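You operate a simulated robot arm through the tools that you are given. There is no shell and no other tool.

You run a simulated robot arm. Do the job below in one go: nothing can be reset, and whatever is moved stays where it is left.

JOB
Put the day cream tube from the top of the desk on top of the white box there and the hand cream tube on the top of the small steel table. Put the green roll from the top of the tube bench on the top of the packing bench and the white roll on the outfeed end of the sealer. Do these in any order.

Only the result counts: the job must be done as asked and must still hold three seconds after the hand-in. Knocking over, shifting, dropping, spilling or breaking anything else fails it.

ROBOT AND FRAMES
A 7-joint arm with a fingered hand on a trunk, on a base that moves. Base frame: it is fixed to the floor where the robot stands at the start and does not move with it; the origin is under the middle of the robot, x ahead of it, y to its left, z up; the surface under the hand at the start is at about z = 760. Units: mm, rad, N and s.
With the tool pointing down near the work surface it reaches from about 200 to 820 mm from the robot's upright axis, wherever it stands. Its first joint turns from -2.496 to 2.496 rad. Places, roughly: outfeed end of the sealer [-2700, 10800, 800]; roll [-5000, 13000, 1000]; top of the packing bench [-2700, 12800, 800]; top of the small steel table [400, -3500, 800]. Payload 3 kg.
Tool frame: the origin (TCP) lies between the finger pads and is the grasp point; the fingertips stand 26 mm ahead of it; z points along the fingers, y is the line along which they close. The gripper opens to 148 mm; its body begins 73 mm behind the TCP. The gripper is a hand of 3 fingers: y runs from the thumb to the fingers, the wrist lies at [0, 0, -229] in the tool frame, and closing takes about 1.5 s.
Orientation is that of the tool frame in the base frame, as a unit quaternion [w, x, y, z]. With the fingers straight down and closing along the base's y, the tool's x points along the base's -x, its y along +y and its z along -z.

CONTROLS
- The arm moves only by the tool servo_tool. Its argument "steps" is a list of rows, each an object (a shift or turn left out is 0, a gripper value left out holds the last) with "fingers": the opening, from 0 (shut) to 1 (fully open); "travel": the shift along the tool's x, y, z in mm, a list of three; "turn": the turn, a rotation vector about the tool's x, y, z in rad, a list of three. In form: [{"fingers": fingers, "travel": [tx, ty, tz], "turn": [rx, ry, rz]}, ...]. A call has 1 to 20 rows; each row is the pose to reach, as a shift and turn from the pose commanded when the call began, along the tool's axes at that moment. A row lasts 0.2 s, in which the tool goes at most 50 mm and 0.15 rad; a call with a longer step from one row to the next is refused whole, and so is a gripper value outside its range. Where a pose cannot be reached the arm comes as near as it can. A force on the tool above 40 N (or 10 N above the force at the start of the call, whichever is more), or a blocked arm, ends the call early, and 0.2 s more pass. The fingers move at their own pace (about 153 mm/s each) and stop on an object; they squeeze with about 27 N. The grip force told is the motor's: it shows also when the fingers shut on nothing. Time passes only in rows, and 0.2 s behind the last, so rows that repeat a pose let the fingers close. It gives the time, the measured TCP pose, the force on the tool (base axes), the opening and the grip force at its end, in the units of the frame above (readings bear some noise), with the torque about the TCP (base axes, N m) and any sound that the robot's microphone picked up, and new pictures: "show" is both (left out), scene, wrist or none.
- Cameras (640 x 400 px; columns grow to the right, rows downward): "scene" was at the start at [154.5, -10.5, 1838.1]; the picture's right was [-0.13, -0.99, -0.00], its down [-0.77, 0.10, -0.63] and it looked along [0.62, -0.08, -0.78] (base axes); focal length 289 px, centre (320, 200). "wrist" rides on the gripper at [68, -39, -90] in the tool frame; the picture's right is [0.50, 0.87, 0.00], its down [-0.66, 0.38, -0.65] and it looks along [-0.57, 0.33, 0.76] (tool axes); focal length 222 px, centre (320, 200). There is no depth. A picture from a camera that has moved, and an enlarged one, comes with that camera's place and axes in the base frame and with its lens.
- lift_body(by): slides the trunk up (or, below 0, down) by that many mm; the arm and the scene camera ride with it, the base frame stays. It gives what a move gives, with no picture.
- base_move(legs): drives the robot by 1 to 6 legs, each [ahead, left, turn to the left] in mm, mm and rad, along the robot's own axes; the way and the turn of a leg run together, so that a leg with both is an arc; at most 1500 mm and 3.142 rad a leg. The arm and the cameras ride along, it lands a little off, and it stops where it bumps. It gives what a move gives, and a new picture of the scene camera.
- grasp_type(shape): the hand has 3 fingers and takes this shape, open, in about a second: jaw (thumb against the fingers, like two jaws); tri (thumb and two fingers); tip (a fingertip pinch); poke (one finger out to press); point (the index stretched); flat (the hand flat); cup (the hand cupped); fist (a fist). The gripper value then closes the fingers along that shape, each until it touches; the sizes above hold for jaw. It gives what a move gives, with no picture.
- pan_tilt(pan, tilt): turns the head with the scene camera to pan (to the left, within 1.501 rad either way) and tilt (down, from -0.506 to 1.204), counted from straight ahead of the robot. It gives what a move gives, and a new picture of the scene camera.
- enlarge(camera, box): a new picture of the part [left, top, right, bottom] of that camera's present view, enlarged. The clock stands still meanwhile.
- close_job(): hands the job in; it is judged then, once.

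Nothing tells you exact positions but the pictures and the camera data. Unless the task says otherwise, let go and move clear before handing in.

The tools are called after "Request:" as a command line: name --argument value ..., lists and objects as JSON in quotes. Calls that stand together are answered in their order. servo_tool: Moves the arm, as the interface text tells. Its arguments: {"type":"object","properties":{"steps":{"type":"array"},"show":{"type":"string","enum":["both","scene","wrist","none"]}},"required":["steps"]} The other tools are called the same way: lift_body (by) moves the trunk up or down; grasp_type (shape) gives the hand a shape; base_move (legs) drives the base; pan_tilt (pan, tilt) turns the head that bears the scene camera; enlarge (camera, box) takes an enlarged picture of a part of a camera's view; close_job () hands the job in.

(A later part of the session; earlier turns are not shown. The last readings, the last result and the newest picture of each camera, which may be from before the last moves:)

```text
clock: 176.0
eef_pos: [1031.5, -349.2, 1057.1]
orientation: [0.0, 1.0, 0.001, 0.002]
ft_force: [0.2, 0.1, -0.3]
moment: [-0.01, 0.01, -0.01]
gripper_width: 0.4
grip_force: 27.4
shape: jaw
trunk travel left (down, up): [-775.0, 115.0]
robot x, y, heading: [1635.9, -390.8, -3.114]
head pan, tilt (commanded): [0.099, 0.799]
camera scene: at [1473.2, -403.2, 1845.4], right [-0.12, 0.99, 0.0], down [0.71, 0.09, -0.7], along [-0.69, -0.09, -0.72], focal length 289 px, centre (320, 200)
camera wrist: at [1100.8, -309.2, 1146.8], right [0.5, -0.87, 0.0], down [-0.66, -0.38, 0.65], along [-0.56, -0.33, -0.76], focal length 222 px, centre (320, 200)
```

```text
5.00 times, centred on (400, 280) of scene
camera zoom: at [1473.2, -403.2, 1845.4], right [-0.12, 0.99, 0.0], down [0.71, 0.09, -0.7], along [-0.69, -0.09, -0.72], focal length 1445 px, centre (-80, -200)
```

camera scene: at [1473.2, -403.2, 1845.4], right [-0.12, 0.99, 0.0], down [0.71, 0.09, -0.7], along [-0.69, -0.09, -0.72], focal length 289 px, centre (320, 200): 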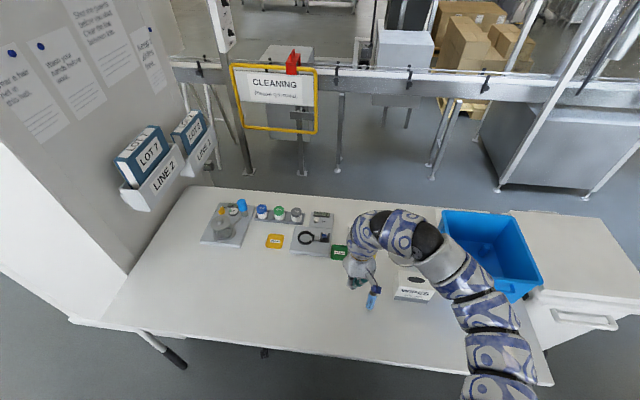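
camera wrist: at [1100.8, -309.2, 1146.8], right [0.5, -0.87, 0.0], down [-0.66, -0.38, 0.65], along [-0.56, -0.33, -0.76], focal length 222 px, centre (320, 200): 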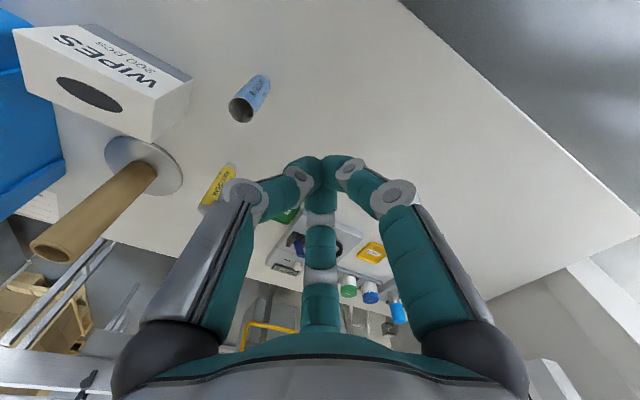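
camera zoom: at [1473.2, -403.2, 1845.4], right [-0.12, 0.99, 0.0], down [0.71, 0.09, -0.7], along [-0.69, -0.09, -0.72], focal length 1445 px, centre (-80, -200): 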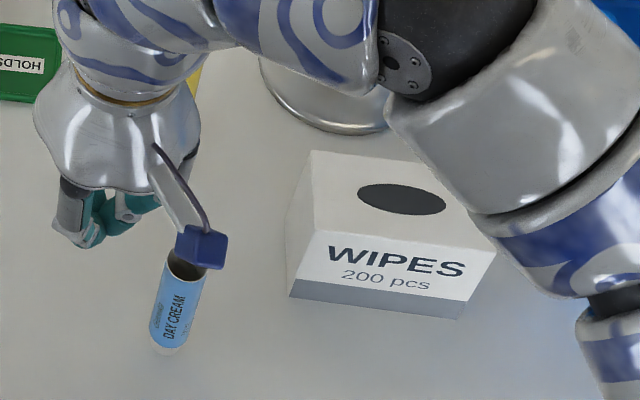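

Blue is the day cream (yellow is foot cream). The box top is near z≈864, x 866–934, y -180…-53, with a dark oval. I plan to set the tube lying across the box, so I'll first carry it to the free desk area. First I move the base nearer.

Request:
base_move --legs '[[110, -50, 0]]'

Request:
servo_tool --steps '[{"travel": [0, 0, 0], "fingers": 0.7}, {"travel": [0, 0, 0]}, {"travel": [0, 0, 0]}, {"travel": [0, 0, 0]}]' --show "both"

```text
clock: 177.2
eef_pos: [918.0, -301.8, 1056.2]
orientation: [-0.001, 1.0, 0.002, 0.002]
ft_force: [0.2, 1.3, 0.3]
moment: [0.0, -0.02, -0.02]
gripper_width: 0.0
grip_force: 27.0
shape: jaw
trunk travel left (down, up): [-775.0, 115.0]
robot x, y, heading: [1519.8, -344.7, -3.116]
head pan, tilt (commanded): [0.099, 0.799]
camera scene: at [1359.0, -355.5, 1845.2], right [-0.13, 0.99, 0.0], down [0.71, 0.09, -0.7], along [-0.69, -0.09, -0.72], focal length 289 px, centre (320, 200)
```

scene: 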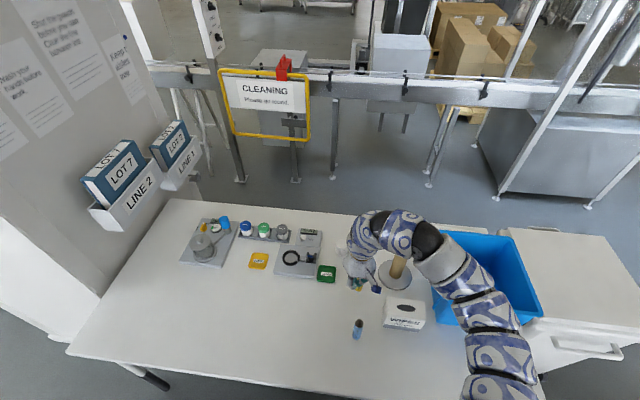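

```text
clock: 178.2
eef_pos: [920.7, -302.4, 1057.0]
orientation: [-0.001, 1.0, 0.002, 0.001]
ft_force: [-0.3, -0.1, -0.4]
moment: [0.05, -0.01, 0.03]
gripper_width: 103.4
grip_force: 0.1
shape: jaw
trunk travel left (down, up): [-775.0, 115.0]
robot x, y, heading: [1521.1, -347.3, -3.114]
head pan, tilt (commanded): [0.099, 0.799]
camera scene: at [1361.3, -356.4, 1845.5], right [-0.13, 0.99, 0.0], down [0.71, 0.09, -0.7], along [-0.69, -0.09, -0.72], focal length 289 px, centre (320, 200)
camera wrist: at [988.4, -263.4, 1146.9], right [0.5, -0.86, 0.0], down [-0.66, -0.38, 0.65], along [-0.56, -0.33, -0.76], focal length 222 px, centre (320, 200)
```

scene: 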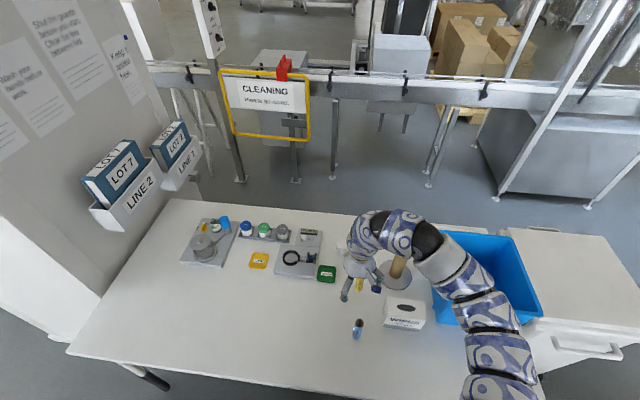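
wrist: 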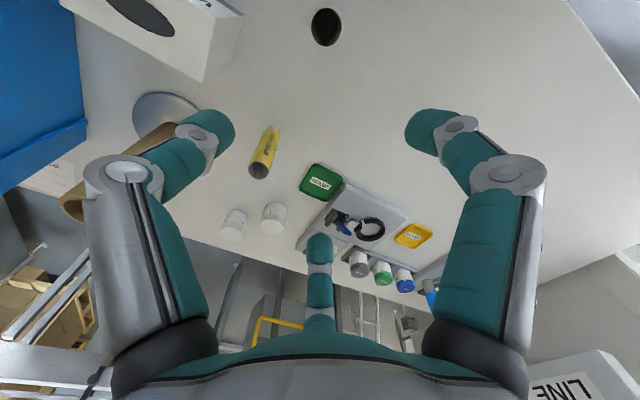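

The blue tube is at about [982, -275]. I move above it and descend around its upper half.

Request:
servo_tool --steps '[{"travel": [30, -13, 0]}, {"travel": [61, -27, 0]}, {"travel": [61, -27, 40]}, {"travel": [61, -27, 60]}, {"travel": [61, -27, 60]}]' --show "wrist"

```text
clock: 179.4
eef_pos: [981.6, -273.4, 997.6]
orientation: [-0.001, 1.0, 0.002, 0.001]
ft_force: [0.4, -0.3, -0.4]
moment: [0.0, 0.0, 0.03]
gripper_width: 103.4
grip_force: 0.1
shape: jaw
trunk travel left (down, up): [-775.0, 115.0]
robot x, y, heading: [1521.8, -344.5, -3.114]
head pan, tilt (commanded): [0.099, 0.799]
camera wrist: at [1048.6, -235.2, 1087.6], right [0.5, -0.86, 0.0], down [-0.66, -0.38, 0.65], along [-0.56, -0.33, -0.76], focal length 222 px, centre (320, 200)
```

wrist: 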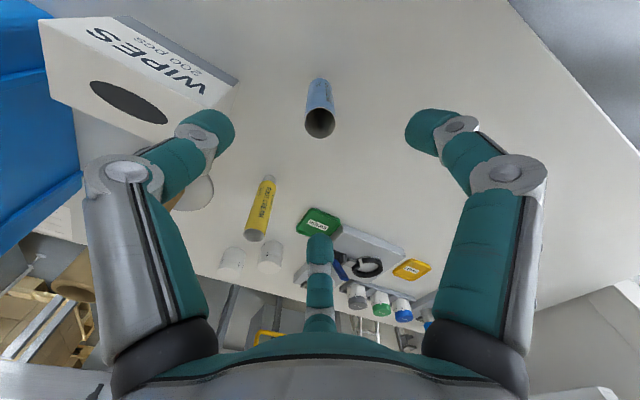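

Request:
servo_tool --steps '[{"travel": [0, 1, 40], "fingers": 0.58}, {"travel": [0, 1, 80]}, {"travel": [0, 1, 120]}, {"travel": [0, 1, 140]}, {"travel": [0, 1, 150]}, {"travel": [0, 1, 150]}]' --show "wrist"

```text
clock: 180.8
eef_pos: [981.7, -277.4, 847.7]
orientation: [-0.001, 1.0, 0.003, 0.002]
ft_force: [0.7, 0.9, -0.6]
moment: [0.03, 0.0, 0.02]
gripper_width: 86.3
grip_force: 0.2
shape: jaw
trunk travel left (down, up): [-775.0, 115.0]
robot x, y, heading: [1519.5, -346.7, -3.117]
head pan, tilt (commanded): [0.099, 0.799]
camera wrist: at [1049.2, -237.5, 937.6], right [0.5, -0.86, 0.0], down [-0.66, -0.38, 0.65], along [-0.56, -0.33, -0.76], focal length 222 px, centre (320, 200)
```

wrist: 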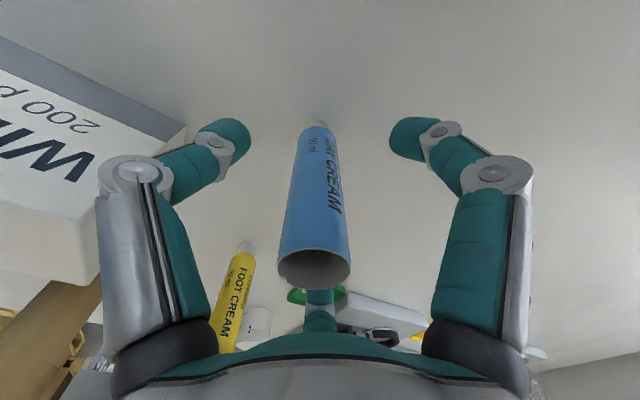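

Request:
servo_tool --steps '[{"fingers": 0.35}, {"fingers": 0.2}, {"fingers": 0.0}, {"fingers": 0.0}, {"fingers": 0.0}, {"fingers": 0.0}, {"fingers": 0.0}]' --show "wrist"

```text
clock: 182.4
eef_pos: [981.0, -277.7, 846.8]
orientation: [-0.002, 1.0, 0.002, 0.003]
ft_force: [-0.6, 0.1, -0.2]
moment: [-0.02, -0.03, 0.0]
gripper_width: 24.4
grip_force: 27.1
shape: jaw
trunk travel left (down, up): [-775.0, 115.0]
robot x, y, heading: [1521.5, -346.5, -3.116]
head pan, tilt (commanded): [0.099, 0.799]
camera wrist: at [1049.2, -237.4, 937.7], right [0.5, -0.86, 0.0], down [-0.66, -0.38, 0.65], along [-0.56, -0.33, -0.76], focal length 222 px, centre (320, 200)
```

wrist: 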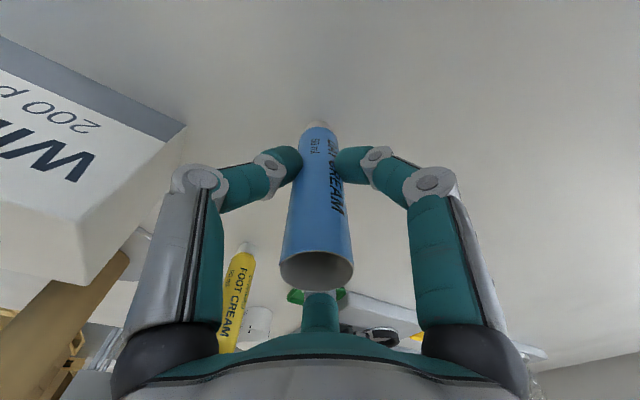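

Tube gripped. I lift it and carry it to the free part of the desk (about [950, -560]) to find out whether it stands after release or lies down, both of which are usable there.

Request:
servo_tool --steps '[{"travel": [0, 0, -30]}, {"travel": [0, 0, -70]}, {"travel": [0, 0, -110]}, {"travel": [0, 45, -120]}, {"travel": [0, 90, -120]}, {"travel": [-5, 135, -120]}, {"travel": [-10, 180, -120]}, {"travel": [-15, 225, -120]}, {"travel": [-20, 265, -120]}, {"travel": [-25, 285, -120]}, {"travel": [-25, 285, -120]}]' --show "both"

```text
clock: 184.8
eef_pos: [958.7, -560.0, 966.9]
orientation: [-0.001, 1.0, 0.002, 0.002]
ft_force: [0.1, 0.0, 0.7]
moment: [0.0, -0.03, -0.02]
gripper_width: 24.4
grip_force: 26.9
shape: jaw
trunk travel left (down, up): [-775.0, 115.0]
robot x, y, heading: [1521.2, -341.1, -3.117]
head pan, tilt (commanded): [0.099, 0.799]
camera scene: at [1361.1, -356.3, 1845.4], right [-0.13, 0.99, 0.0], down [0.71, 0.09, -0.7], along [-0.69, -0.09, -0.72], focal length 289 px, centre (320, 200)
camera wrist: at [1026.6, -520.9, 1056.9], right [0.5, -0.86, 0.0], down [-0.66, -0.38, 0.65], along [-0.56, -0.33, -0.76], focal length 222 px, centre (320, 200)
```

scene: 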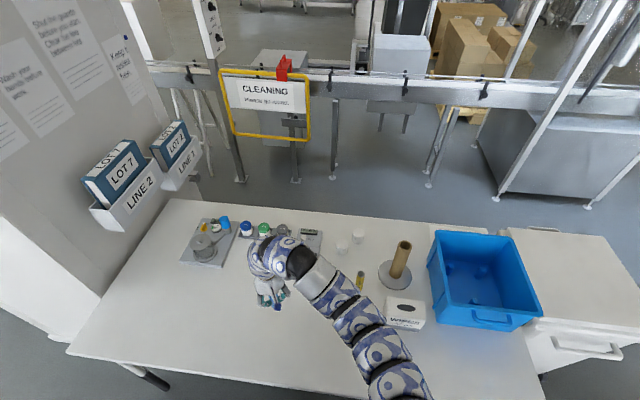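
wrist: 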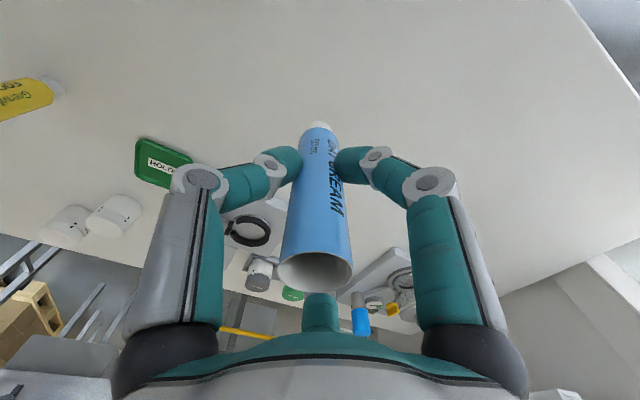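

Request:
servo_tool --steps '[{"travel": [0, 0, 40]}, {"travel": [0, 0, 80]}, {"travel": [0, 0, 105]}, {"travel": [0, 0, 114]}, {"travel": [0, 0, 118]}, {"travel": [0, 0, 120]}, {"travel": [0, 0, 120]}]' --show "none"

```text
clock: 186.4
eef_pos: [958.7, -560.7, 847.1]
orientation: [0.0, 1.0, 0.002, 0.0]
ft_force: [0.2, 0.6, 6.4]
moment: [0.0, 0.03, 0.0]
gripper_width: 24.6
grip_force: 27.5
shape: jaw
trunk travel left (down, up): [-775.0, 115.0]
robot x, y, heading: [1522.6, -342.9, -3.11]
head pan, tilt (commanded): [0.099, 0.799]
```

Request:
servo_tool --steps '[{"travel": [0, 0, -0.8]}, {"travel": [0, 0, -0.8], "fingers": 0.17}, {"travel": [0, 0, -0.8], "fingers": 0.19}, {"travel": [0, 0, -0.8], "fingers": 0.21}, {"travel": [0, 0, -0.8], "fingers": 0.24}, {"travel": [0, 0, -0.8], "fingers": 0.3}, {"travel": [0, 0, -0.8], "fingers": 0.4}, {"travel": [0, 0, -0.8], "fingers": 0.4}, {"travel": [0, 0, -0.8], "fingers": 0.4}]' --show "wrist"

Request:
enlarge --camera "scene" --box '[225, 230, 325, 330]'

```text
clock: 188.4
eef_pos: [959.0, -560.9, 845.9]
orientation: [-0.001, 1.0, 0.002, 0.002]
ft_force: [-0.3, 0.2, 1.0]
moment: [0.01, 0.01, -0.04]
gripper_width: 58.7
grip_force: 0.2
shape: jaw
trunk travel left (down, up): [-775.0, 115.0]
robot x, y, heading: [1522.6, -342.3, -3.114]
head pan, tilt (commanded): [0.099, 0.799]
camera wrist: at [1026.6, -521.7, 936.9], right [0.5, -0.86, 0.0], down [-0.66, -0.38, 0.65], along [-0.56, -0.33, -0.76], focal length 222 px, centre (320, 200)
```

wrist: 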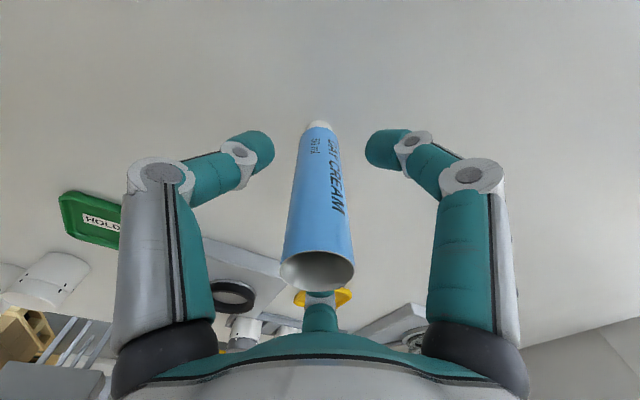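

```text
4.00 times, centred on (275, 280) of scene
camera zoom: at [1361.1, -356.5, 1845.4], right [-0.13, 0.99, 0.0], down [0.71, 0.09, -0.7], along [-0.69, -0.09, -0.72], focal length 1156 px, centre (500, -120)
```

zoom: 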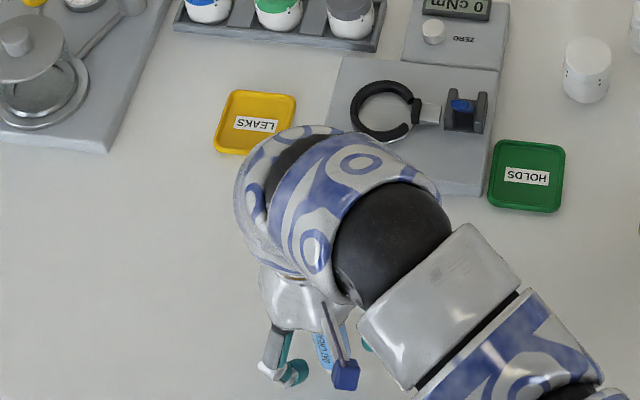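

The tube stands without leaning this time. I open wider before lifting and watch it.

Request:
servo_tool --steps '[{"fingers": 0.5}, {"fingers": 0.6}, {"fingers": 0.7}, {"fingers": 0.7}, {"travel": [0, 0, -15]}, {"travel": [0, 0, -35]}, {"travel": [0, 0, -65]}, {"travel": [0, 0, -100]}, {"travel": [0, 0, -130]}, {"travel": [0, 0, -130]}]' --show "both"

```text
clock: 190.6
eef_pos: [958.7, -562.9, 977.8]
orientation: [0.0, 1.0, 0.001, 0.002]
ft_force: [-0.5, 0.4, -0.1]
moment: [0.01, 0.0, -0.02]
gripper_width: 103.0
grip_force: 0.0
shape: jaw
trunk travel left (down, up): [-775.0, 115.0]
robot x, y, heading: [1521.9, -345.0, -3.111]
head pan, tilt (commanded): [0.099, 0.799]
camera scene: at [1361.1, -356.5, 1845.4], right [-0.13, 0.99, 0.0], down [0.71, 0.09, -0.7], along [-0.69, -0.09, -0.72], focal length 289 px, centre (320, 200)
camera wrist: at [1026.2, -523.7, 1067.5], right [0.5, -0.86, 0.0], down [-0.66, -0.38, 0.65], along [-0.56, -0.33, -0.76], focal length 222 px, centre (320, 200)
```

scene: 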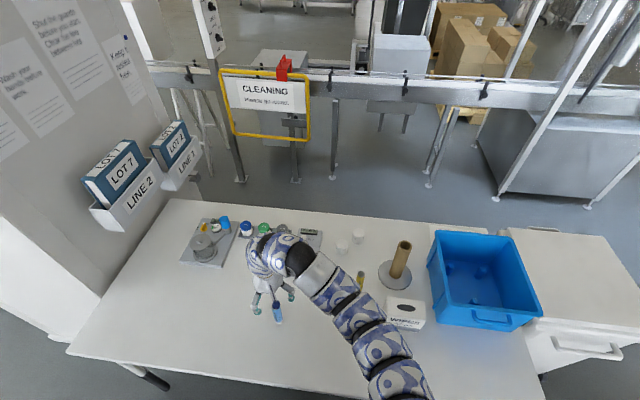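
wrist: 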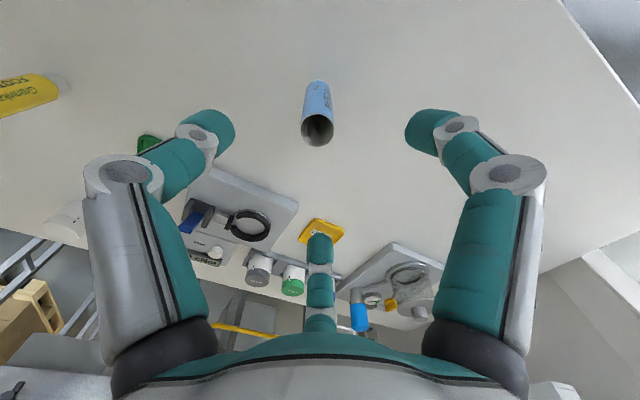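

It stands well with a gentle release, so I'll stand it on the box the same way. I take the tube again.

Request:
servo_tool --steps '[{"travel": [2, -2, 40], "fingers": 0.6}, {"travel": [2, -2, 80]}, {"travel": [2, -2, 115]}, {"travel": [2, -2, 131]}, {"travel": [2, -2, 131]}, {"travel": [2, -2, 131], "fingers": 0.35}, {"travel": [2, -2, 131], "fingers": 0.2}, {"travel": [2, -2, 131], "fingers": 0.0}, {"travel": [2, -2, 131], "fingers": 0.0}, {"travel": [2, -2, 131], "fingers": 0.0}, {"travel": [2, -2, 131], "fingers": 0.0}, {"travel": [2, -2, 131], "fingers": 0.0}]' --show "wrist"

```text
clock: 193.2
eef_pos: [960.3, -557.5, 845.0]
orientation: [0.0, 1.0, 0.002, 0.002]
ft_force: [0.5, 0.6, 0.7]
moment: [-0.01, 0.01, 0.02]
gripper_width: 24.6
grip_force: 27.0
shape: jaw
trunk travel left (down, up): [-775.0, 115.0]
robot x, y, heading: [1521.3, -341.7, -3.115]
head pan, tilt (commanded): [0.099, 0.799]
camera wrist: at [1028.4, -518.4, 935.3], right [0.5, -0.86, 0.0], down [-0.66, -0.38, 0.65], along [-0.56, -0.33, -0.76], focal length 222 px, centre (320, 200)
```

wrist: 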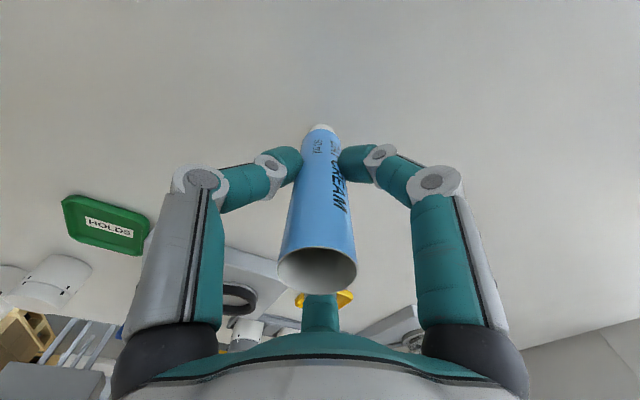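

Gripped again. I lift it high and carry it over the white box.

Request:
servo_tool --steps '[{"travel": [0, 0, -40]}, {"travel": [0, 0, -85]}, {"travel": [0, 0, -130]}, {"travel": [0, 0, -175]}, {"travel": [0, -30, -190]}, {"travel": [0, -75, -190]}, {"travel": [0, -120, -190]}, {"travel": [0, -165, -190]}, {"travel": [-10, -210, -190]}, {"travel": [-20, -255, -190]}, {"travel": [-30, -300, -190]}, {"travel": [-40, -340, -190]}, {"travel": [-50, -380, -190]}, {"travel": [-58, -415, -190]}, {"travel": [-60, -434, -190]}, {"travel": [-60, -434, -190]}]' --show "both"

```text
clock: 196.6
eef_pos: [896.4, -125.3, 1034.8]
orientation: [-0.002, 1.0, 0.001, 0.002]
ft_force: [0.3, 0.2, 0.1]
moment: [0.01, 0.01, 0.0]
gripper_width: 24.2
grip_force: 27.0
shape: jaw
trunk travel left (down, up): [-775.0, 115.0]
robot x, y, heading: [1520.8, -344.2, -3.117]
head pan, tilt (commanded): [0.099, 0.799]
camera scene: at [1361.1, -356.4, 1845.4], right [-0.13, 0.99, 0.0], down [0.71, 0.09, -0.7], along [-0.69, -0.09, -0.72], focal length 289 px, centre (320, 200)
camera wrist: at [963.9, -86.0, 1125.2], right [0.5, -0.86, 0.0], down [-0.66, -0.38, 0.65], along [-0.56, -0.33, -0.76], focal length 222 px, centre (320, 200)
```

scene: 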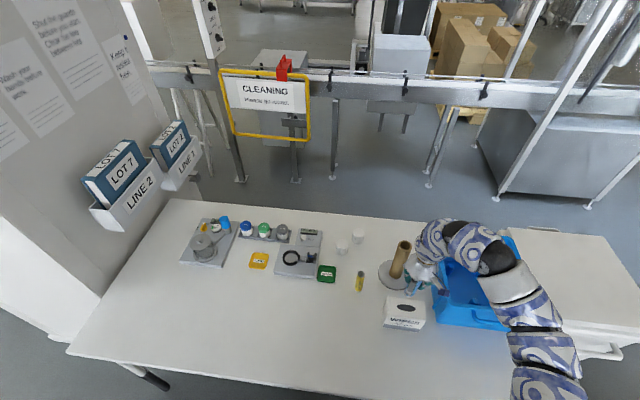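
wrist: 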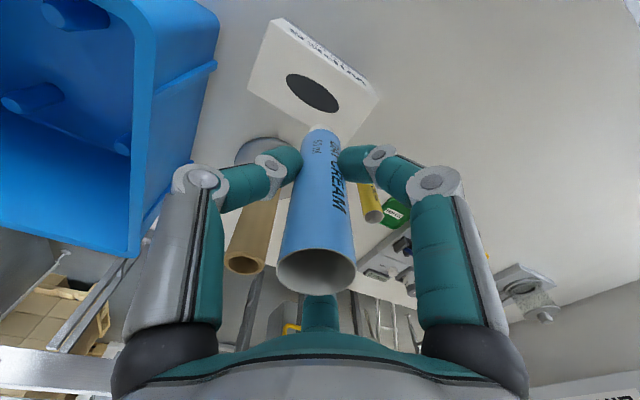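

Over the box, I see the bin's rim stands close beyond the box on the thumb's side. I turn the hand about 75° so it opens across the box (along x) instead, and centre over the oval.

Request:
servo_tool --steps '[{"travel": [1, -2, 0], "turn": [0, 0, -0.145]}, {"travel": [2, -4, 0], "turn": [0, 0, -0.29]}, {"travel": [3, -6, 0], "turn": [0, 0, -0.435]}, {"travel": [4, -8, 0], "turn": [0, 0, -0.58]}, {"travel": [4, -8, 0], "turn": [0, 0, -0.725]}, {"travel": [4, -8, 0], "turn": [0, 0, -0.87]}, {"travel": [4, -8, 0], "turn": [0, 0, -1.015]}, {"travel": [4, -8, 0], "turn": [0, 0, -1.16]}, {"travel": [4, -8, 0], "turn": [0, 0, -1.3]}, {"travel": [4, -8, 0], "turn": [0, 0, -1.3]}, {"travel": [4, -8, 0], "turn": [0, 0, -1.3]}]' --show "both"

```text
clock: 199.0
eef_pos: [902.9, -116.8, 1036.2]
orientation: [0.0, 0.794, 0.608, 0.002]
ft_force: [-0.5, -0.3, 0.2]
moment: [-0.03, 0.03, -0.01]
gripper_width: 24.4
grip_force: 26.9
shape: jaw
trunk travel left (down, up): [-775.0, 115.0]
robot x, y, heading: [1519.6, -342.8, -3.113]
head pan, tilt (commanded): [0.099, 0.799]
camera scene: at [1361.1, -356.3, 1845.4], right [-0.13, 0.99, 0.0], down [0.71, 0.09, -0.7], along [-0.69, -0.09, -0.72], focal length 289 px, centre (320, 200)
camera wrist: at [882.9, -42.1, 1126.0], right [0.97, 0.25, 0.0], down [0.19, -0.73, 0.65], along [0.17, -0.63, -0.76], focal length 222 px, centre (320, 200)
```

scene: 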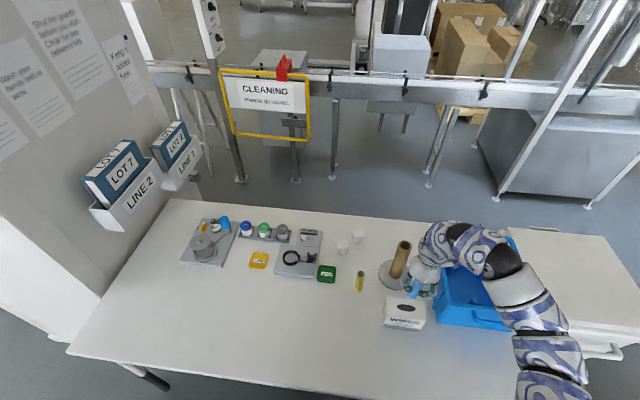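
wrist: 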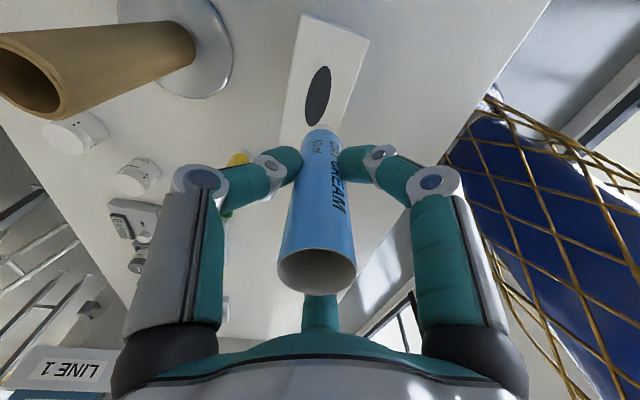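

Centred over the oval and now opening along x. I lower toward the box top.

Request:
servo_tool --steps '[{"travel": [0, 0, 30]}, {"travel": [0, 0, 55]}, {"travel": [0, 0, 70]}, {"travel": [0, 0, 76]}, {"travel": [0, 0, 76]}]' --show "both"

Request:
enlarge --camera "wrist" --box '[220, 30, 420, 170]'

Request:
enlarge --camera "scene" --box '[360, 230, 480, 350]'

```text
clock: 200.2
eef_pos: [902.4, -117.0, 960.9]
orientation: [0.0, 0.795, 0.607, 0.002]
ft_force: [0.2, 0.1, 0.4]
moment: [0.02, -0.02, 0.03]
gripper_width: 24.8
grip_force: 26.8
shape: jaw
trunk travel left (down, up): [-775.0, 115.0]
robot x, y, heading: [1525.4, -340.4, -3.116]
head pan, tilt (commanded): [0.099, 0.799]
camera scene: at [1361.1, -356.3, 1845.4], right [-0.13, 0.99, 0.0], down [0.71, 0.09, -0.7], along [-0.69, -0.09, -0.72], focal length 289 px, centre (320, 200)
camera wrist: at [882.6, -41.7, 1050.4], right [0.97, 0.25, 0.0], down [0.19, -0.73, 0.65], along [0.17, -0.63, -0.76], focal length 222 px, centre (320, 200)
```

scene: 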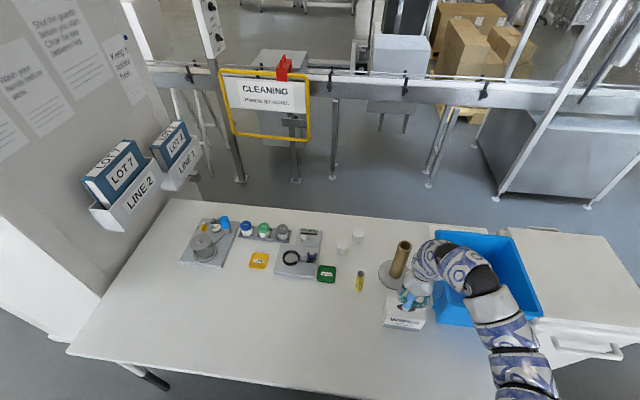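
wrist: 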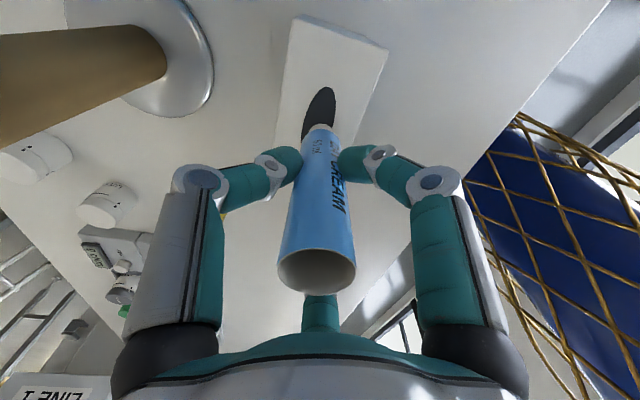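

```text
2.86 times, centred on (320, 100) of wrist
camera zoom: at [882.6, -41.7, 1050.4], right [0.97, 0.25, 0.0], down [0.19, -0.73, 0.65], along [0.17, -0.63, -0.76], focal length 635 px, centre (320, 486)
```

zoom: 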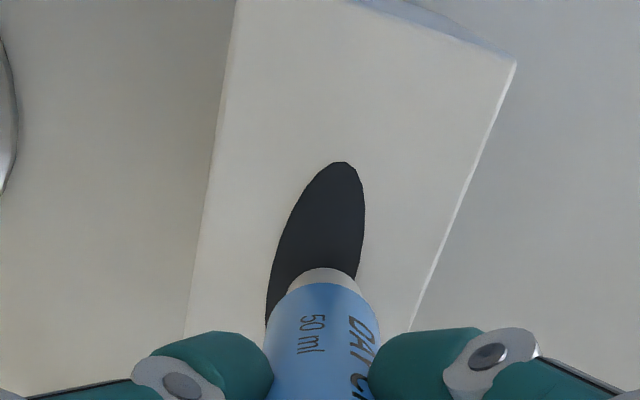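

```text
3.33 times, centred on (420, 290) of scene
camera zoom: at [1361.1, -356.3, 1845.4], right [-0.13, 0.99, 0.0], down [0.71, 0.09, -0.7], along [-0.69, -0.09, -0.72], focal length 964 px, centre (-13, -100)
```

zoom: 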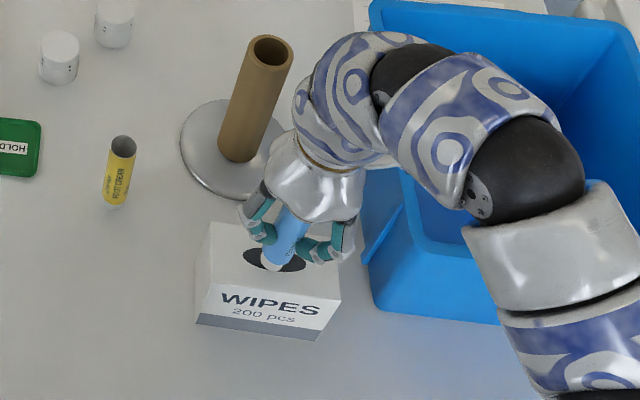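

Request:
servo_tool --steps '[{"travel": [0, 0, 2]}, {"travel": [0, 0, 4]}, {"travel": [0, 0, 6]}, {"travel": [0, 0, 8]}, {"travel": [0, 0, 8]}]' --show "none"

```text
clock: 201.4
eef_pos: [901.1, -117.4, 953.8]
orientation: [-0.001, 0.795, 0.606, 0.001]
ft_force: [0.1, -0.7, 8.9]
moment: [0.02, 0.01, -0.01]
gripper_width: 24.9
grip_force: 27.2
shape: jaw
trunk travel left (down, up): [-775.0, 115.0]
robot x, y, heading: [1522.6, -343.4, -3.111]
head pan, tilt (commanded): [0.099, 0.799]
```

Contact at the expected box-top height, so the oval is solid. I relieve the pressure slightly and read the force.

Request:
servo_tool --steps '[{"travel": [0, 0, -1.2]}, {"travel": [0, 0, -1.2]}]' --show "wrist"

Request:
enlarge --camera "wrist" --box '[220, 30, 420, 170]'

```text
clock: 202.0
eef_pos: [901.7, -116.3, 954.2]
orientation: [0.0, 0.795, 0.606, 0.002]
ft_force: [0.5, -0.9, 1.0]
moment: [-0.04, 0.03, -0.05]
gripper_width: 24.6
grip_force: 26.6
shape: jaw
trunk travel left (down, up): [-775.0, 115.0]
robot x, y, heading: [1523.5, -343.0, -3.112]
head pan, tilt (commanded): [0.099, 0.799]
camera wrist: at [882.4, -42.3, 1043.8], right [0.97, 0.25, 0.0], down [0.19, -0.73, 0.65], along [0.17, -0.63, -0.76], focal length 222 px, centre (320, 200)
```

wrist: 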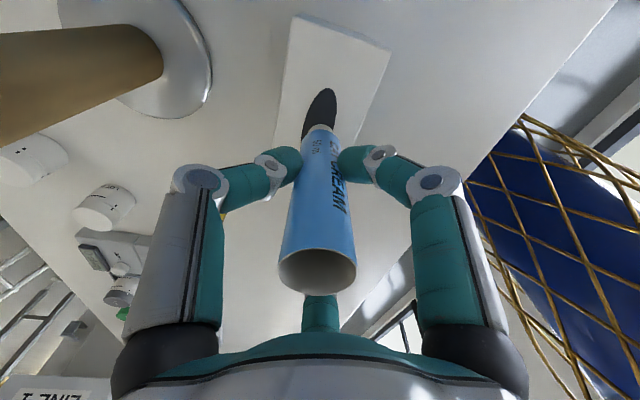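

```text
2.86 times, centred on (320, 100) of wrist
camera zoom: at [882.4, -42.3, 1043.8], right [0.97, 0.25, 0.0], down [0.19, -0.73, 0.65], along [0.17, -0.63, -0.76], focal length 635 px, centre (320, 486)
```

zoom: 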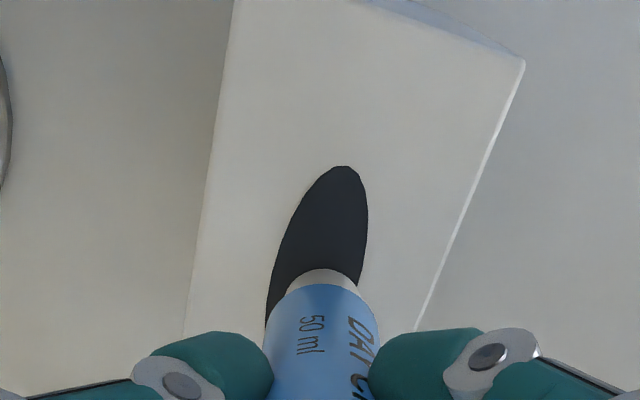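

Request:
servo_tool --steps '[{"fingers": 0.17}, {"fingers": 0.18}, {"fingers": 0.19}, {"fingers": 0.2}, {"fingers": 0.22}, {"fingers": 0.25}, {"fingers": 0.3}, {"fingers": 0.36}, {"fingers": 0.42}, {"fingers": 0.42}, {"fingers": 0.42}]' --show "both"

Request:
enlarge --camera "scene" --box '[360, 230, 480, 350]'

```text
clock: 204.4
eef_pos: [900.5, -117.2, 955.3]
orientation: [0.0, 0.795, 0.607, 0.003]
ft_force: [-0.2, 0.6, 0.2]
moment: [-0.01, 0.0, -0.03]
gripper_width: 61.9
grip_force: 0.1
shape: jaw
trunk travel left (down, up): [-775.0, 115.0]
robot x, y, heading: [1524.5, -343.1, -3.113]
head pan, tilt (commanded): [0.099, 0.799]
camera scene: at [1361.1, -356.3, 1845.4], right [-0.13, 0.99, 0.0], down [0.71, 0.09, -0.7], along [-0.69, -0.09, -0.72], focal length 289 px, centre (320, 200)
camera wrist: at [882.3, -42.3, 1044.0], right [0.97, 0.25, 0.0], down [0.19, -0.73, 0.65], along [0.17, -0.63, -0.76], focal length 222 px, centre (320, 200)
```

scene: 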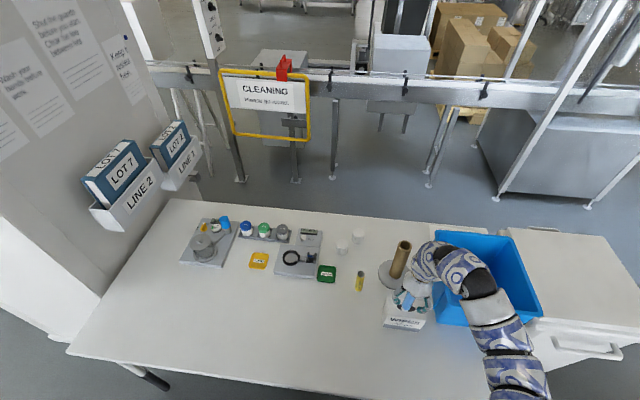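
wrist: 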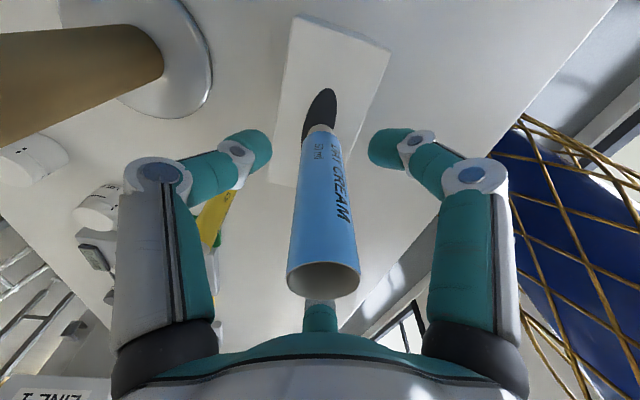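

```text
3.33 times, centred on (420, 290) of scene
camera zoom: at [1361.1, -356.3, 1845.4], right [-0.13, 0.99, 0.0], down [0.71, 0.09, -0.7], along [-0.69, -0.09, -0.72], focal length 964 px, centre (-13, -100)
```

zoom: 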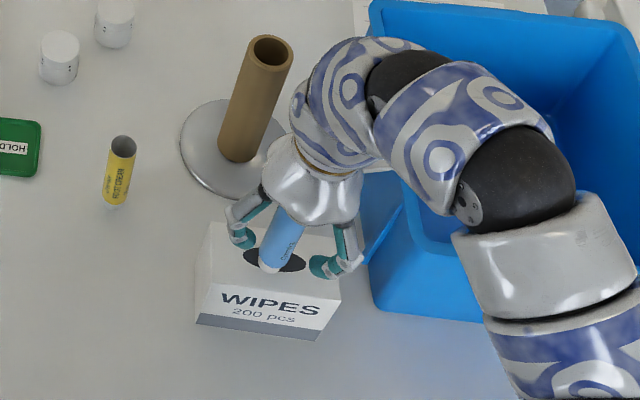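

The tube stands upright inside the hand. Before lifting I open wider (the bin rim is still ~3 cm clear), then rise slowly.

Request:
servo_tool --steps '[{"fingers": 0.48}, {"fingers": 0.54}, {"fingers": 0.6}, {"fingers": 0.65}, {"fingers": 0.7}, {"fingers": 0.7}, {"fingers": 0.7}]' --show "both"

Request:
enlarge --camera "scene" --box '[360, 230, 480, 350]'

```text
clock: 206.0
eef_pos: [902.3, -116.4, 953.4]
orientation: [0.0, 0.794, 0.608, 0.002]
ft_force: [-0.9, -0.8, -0.2]
moment: [0.01, -0.01, -0.02]
gripper_width: 103.2
grip_force: 0.1
shape: jaw
trunk travel left (down, up): [-775.0, 115.0]
robot x, y, heading: [1524.3, -342.3, -3.114]
head pan, tilt (commanded): [0.099, 0.799]
camera scene: at [1361.1, -356.3, 1845.4], right [-0.13, 0.99, 0.0], down [0.71, 0.09, -0.7], along [-0.69, -0.09, -0.72], focal length 289 px, centre (320, 200)
camera wrist: at [882.3, -42.3, 1044.0], right [0.97, 0.25, 0.0], down [0.19, -0.73, 0.65], along [0.17, -0.63, -0.76], focal length 222 px, centre (320, 200)
```

scene: 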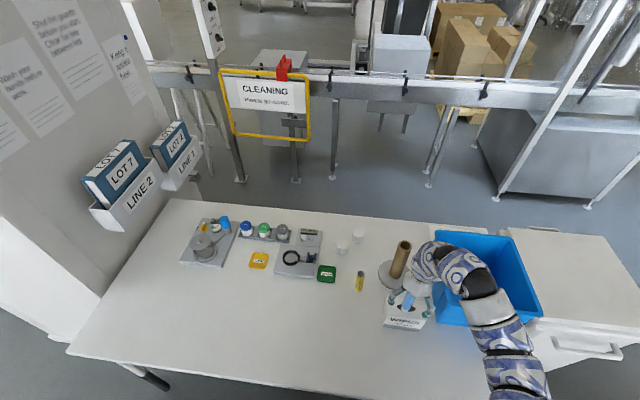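
wrist: 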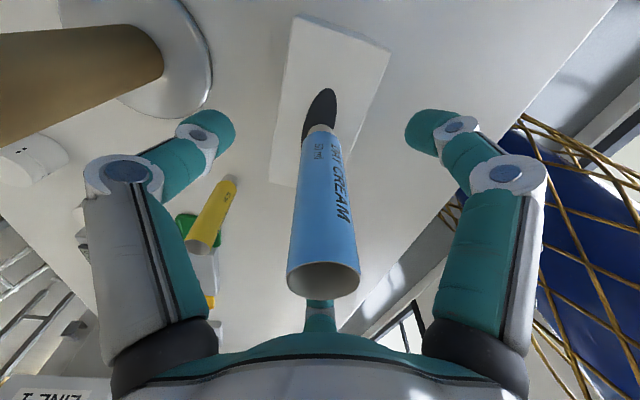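

```text
3.33 times, centred on (420, 290) of scene
camera zoom: at [1361.1, -356.3, 1845.4], right [-0.13, 0.99, 0.0], down [0.71, 0.09, -0.7], along [-0.69, -0.09, -0.72], focal length 964 px, centre (-13, -100)
```

zoom: 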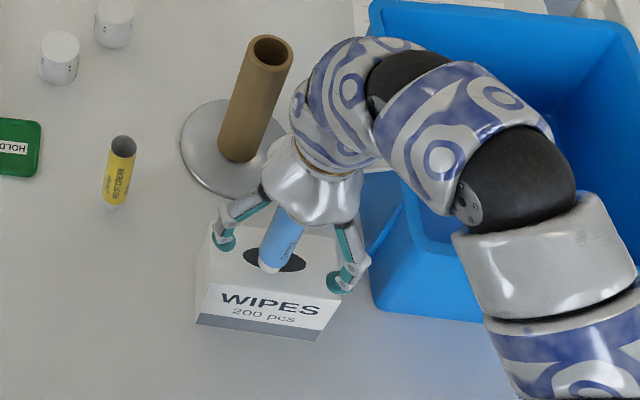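

The tube didn't move while opening wider, so it stands free. I lift slowly.

Request:
servo_tool --steps '[{"travel": [0, 0, -5]}, {"travel": [0, 0, -10]}, {"travel": [0, 0, -18]}, {"travel": [0, 0, -28]}, {"travel": [0, 0, -40]}, {"travel": [0, 0, -55]}, {"travel": [0, 0, -75]}, {"travel": [0, 0, -90]}, {"travel": [0, 0, -90]}]' --show "both"

Request:
enlarge --camera "scene" --box '[360, 230, 480, 350]'

```text
clock: 208.0
eef_pos: [901.0, -116.8, 1045.1]
orientation: [0.001, 0.795, 0.607, 0.001]
ft_force: [0.3, 0.0, 0.0]
moment: [-0.02, 0.01, 0.0]
gripper_width: 103.4
grip_force: 0.1
shape: jaw
trunk travel left (down, up): [-775.0, 115.0]
robot x, y, heading: [1522.6, -342.4, -3.115]
head pan, tilt (commanded): [0.099, 0.799]
camera scene: at [1361.1, -356.3, 1845.4], right [-0.13, 0.99, 0.0], down [0.71, 0.09, -0.7], along [-0.69, -0.09, -0.72], focal length 289 px, centre (320, 200)
camera wrist: at [881.7, -41.5, 1134.8], right [0.97, 0.25, 0.0], down [0.19, -0.73, 0.65], along [0.17, -0.63, -0.76], focal length 222 px, centre (320, 200)
```

scene: 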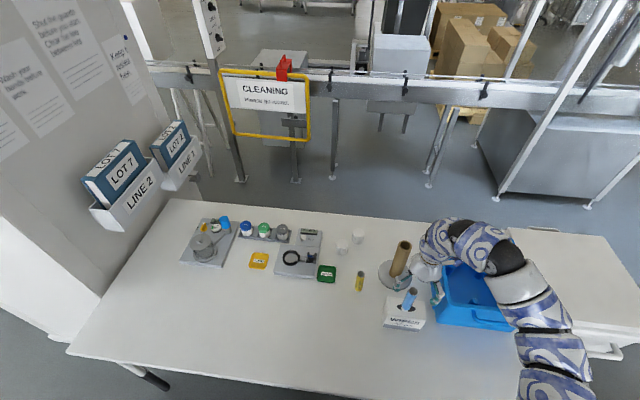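
wrist: 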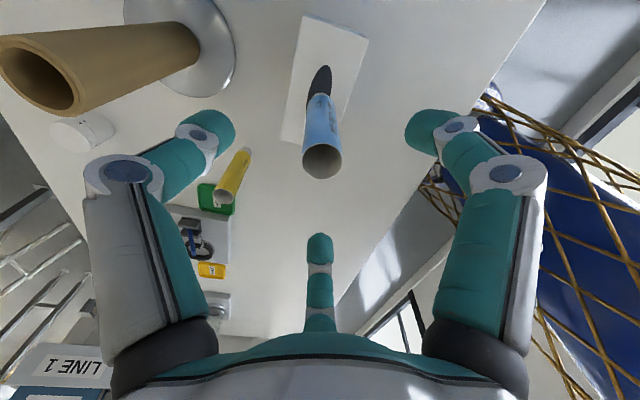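

```text
3.33 times, centred on (420, 290) of scene
camera zoom: at [1361.1, -356.3, 1845.4], right [-0.13, 0.99, 0.0], down [0.71, 0.09, -0.7], along [-0.69, -0.09, -0.72], focal length 964 px, centre (-13, -100)
```

zoom: 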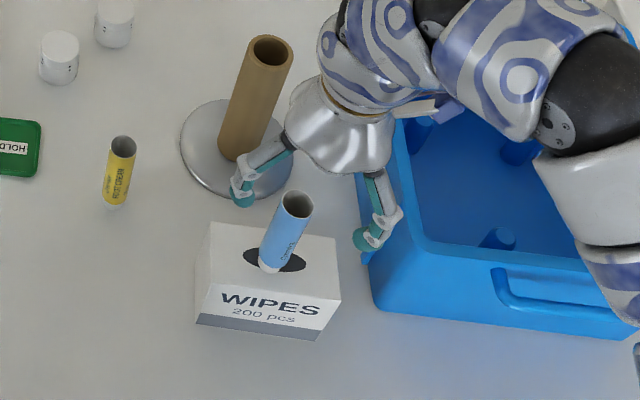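

The day cream tube stands upright on the white box. Now I raise the hand a little, back the base away, and restore the hand's orientation before driving to the rolls.

Request:
servo_tool --steps '[{"travel": [0, 0, -30]}, {"travel": [0, 0, -50]}, {"travel": [0, 0, -50]}]' --show "none"

Request:
base_move --legs '[[-160, 0, 0]]'

```text
clock: 208.8
eef_pos: [908.5, -119.3, 1074.8]
orientation: [0.0, 0.796, 0.606, -0.009]
ft_force: [0.2, -0.2, 0.3]
moment: [-0.01, -0.04, -0.02]
gripper_width: 102.9
grip_force: 0.0
shape: jaw
out of reach, approached as far as the arm can: row 1, 2, 3
trunk travel left (down, up): [-775.0, 115.0]
robot x, y, heading: [1520.5, -341.7, -3.115]
head pan, tilt (commanded): [0.099, 0.799]
```

```text
clock: 210.2
eef_pos: [1070.3, -115.3, 1077.9]
orientation: [0.0, 0.795, 0.606, -0.009]
ft_force: [-0.1, -0.7, 1.0]
moment: [0.01, -0.03, -0.01]
gripper_width: 103.3
grip_force: 0.0
shape: jaw
trunk travel left (down, up): [-775.0, 115.0]
robot x, y, heading: [1680.9, -338.3, -3.116]
head pan, tilt (commanded): [0.099, 0.799]
camera scene: at [1523.9, -351.8, 1845.6], right [-0.13, 0.99, 0.0], down [0.71, 0.09, -0.7], along [-0.69, -0.09, -0.72], focal length 289 px, centre (320, 200)
```

scene: 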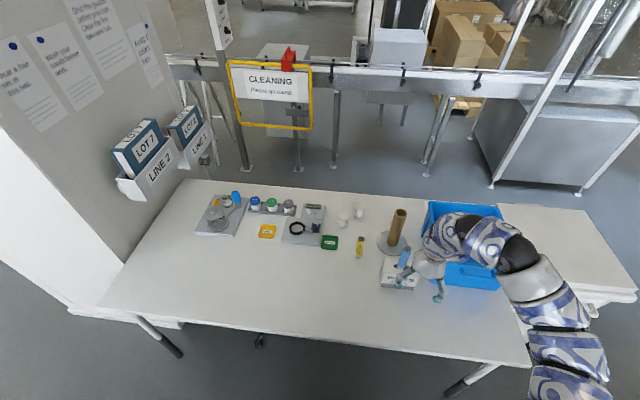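

Request:
servo_tool --steps '[{"travel": [-13, 8, 4], "turn": [0, 0, 0.14]}, {"travel": [-27, 16, 8], "turn": [0, 0, 0.28]}, {"travel": [-40, 24, 12], "turn": [0, 0, 0.42]}, {"travel": [-54, 31, 16], "turn": [0, 0, 0.56]}, {"travel": [-67, 39, 20], "turn": [0, 0, 0.7]}, {"travel": [-80, 47, 24], "turn": [0, 0, 0.84]}, {"travel": [-94, 55, 28], "turn": [0, 0, 0.98]}, {"travel": [-107, 62, 32], "turn": [0, 0, 1.12]}, {"travel": [-120, 70, 35], "turn": [0, 0, 1.22]}, {"travel": [-134, 78, 35], "turn": [0, 0, 1.3]}, {"travel": [-134, 78, 35], "turn": [0, 0, 1.3]}]' --show "scene"

Request:
enlarge --camera "scene" --box '[360, 220, 440, 310]'

```text
clock: 212.6
eef_pos: [1109.0, -265.2, 1041.8]
orientation: [0.006, 1.0, 0.001, -0.007]
ft_force: [-0.3, 0.3, 0.1]
moment: [0.0, 0.0, -0.01]
gripper_width: 103.0
grip_force: 0.0
shape: jaw
trunk travel left (down, up): [-775.0, 115.0]
robot x, y, heading: [1684.3, -337.2, -3.118]
head pan, tilt (commanded): [0.099, 0.799]
camera scene: at [1522.2, -351.7, 1845.4], right [-0.13, 0.99, 0.0], down [0.71, 0.09, -0.7], along [-0.69, -0.09, -0.72], focal length 289 px, centre (320, 200)
```

scene: 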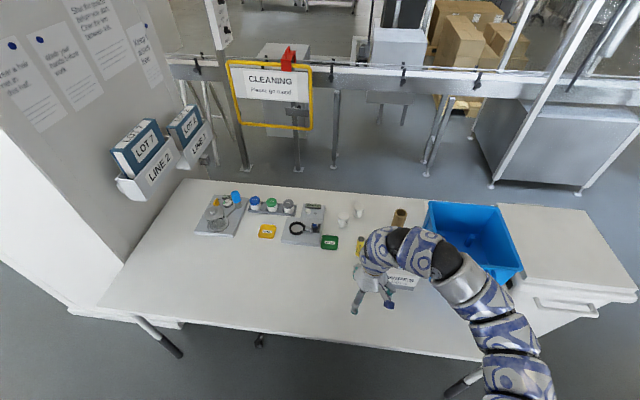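

```text
4.44 times, centred on (400, 265) of scene
camera zoom: at [1522.2, -351.7, 1845.4], right [-0.13, 0.99, 0.0], down [0.71, 0.09, -0.7], along [-0.69, -0.09, -0.72], focal length 1285 px, centre (-36, -89)
```

zoom: 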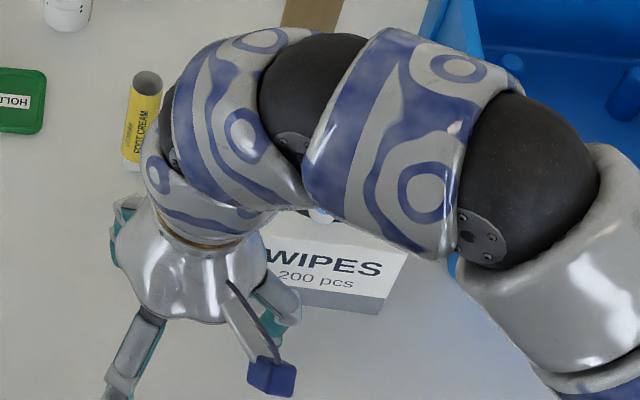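

I turn to face +y along the window aisle and check the box once more in passing.

Request:
base_move --legs '[[0, 0, -1.594]]'

Request:
pan_tilt --pan 1.3 --tilt 0.65

Request:
enlarge --camera "scene" --box '[180, 180, 400, 320]'

Request:
pan_tilt --pan 0.2 --tilt 0.25

```text
clock: 216.9
eef_pos: [1771.9, 233.7, 1041.8]
orientation: [0.002, -0.699, 0.715, 0.009]
ft_force: [0.5, -0.4, -0.1]
moment: [0.03, 0.02, 0.02]
gripper_width: 103.3
grip_force: 0.0
shape: jaw
trunk travel left (down, up): [-775.0, 115.0]
robot x, y, heading: [1683.2, -341.6, 1.57]
head pan, tilt (commanded): [0.099, 0.799]
camera scene: at [1674.2, -179.2, 1845.4], right [0.99, 0.1, 0.0], down [0.07, -0.71, -0.7], along [-0.07, 0.69, -0.72], focal length 289 px, centre (320, 200)
```

scene: 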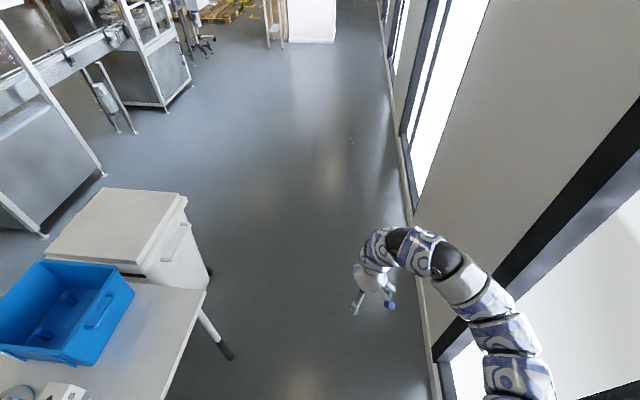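

```text
clock: 218.3
eef_pos: [1770.9, 233.2, 1042.4]
orientation: [0.001, -0.699, 0.715, 0.009]
ft_force: [-0.7, 0.4, -0.3]
moment: [0.0, 0.01, 0.02]
gripper_width: 103.0
grip_force: 0.1
shape: jaw
trunk travel left (down, up): [-775.0, 115.0]
robot x, y, heading: [1685.0, -338.6, 1.577]
head pan, tilt (commanded): [1.3, 0.649]
camera scene: at [1598.6, -236.3, 1858.0], right [0.27, 0.96, 0.0], down [0.58, -0.16, -0.8], along [-0.77, 0.21, -0.6], focal length 289 px, centre (320, 200)
```

scene: 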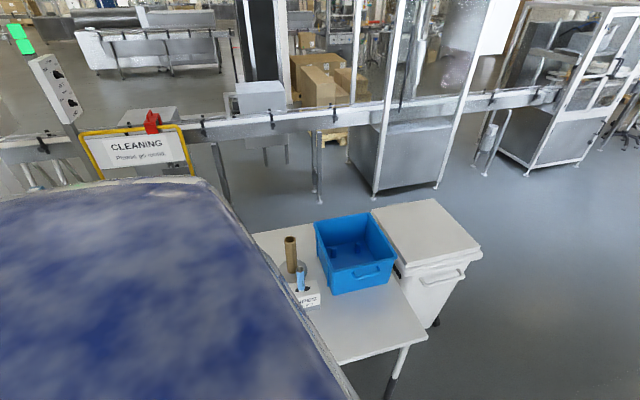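

```text
2.86 times, centred on (290, 250) of scene
camera zoom: at [1598.6, -236.3, 1858.0], right [0.27, 0.96, 0.0], down [0.58, -0.16, -0.8], along [-0.77, 0.21, -0.6], focal length 826 px, centre (406, 57)
```

zoom: 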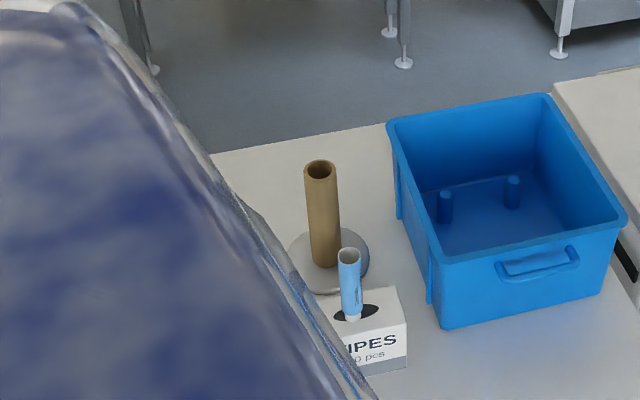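

```text
clock: 219.7
eef_pos: [1772.9, 234.2, 1042.3]
orientation: [0.002, -0.699, 0.715, 0.009]
ft_force: [0.0, -0.1, 0.4]
moment: [0.02, 0.0, 0.01]
gripper_width: 103.1
grip_force: 0.1
shape: jaw
trunk travel left (down, up): [-775.0, 115.0]
robot x, y, heading: [1681.5, -337.5, 1.575]
head pan, tilt (commanded): [0.201, 0.25]
camera scene: at [1663.4, -167.9, 1894.5], right [0.98, 0.2, 0.0], down [0.05, -0.24, -0.97], along [-0.2, 0.95, -0.25], focal length 289 px, centre (320, 200)
```

scene: 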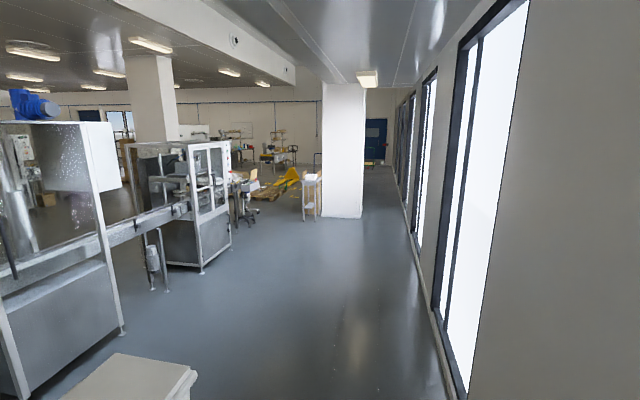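

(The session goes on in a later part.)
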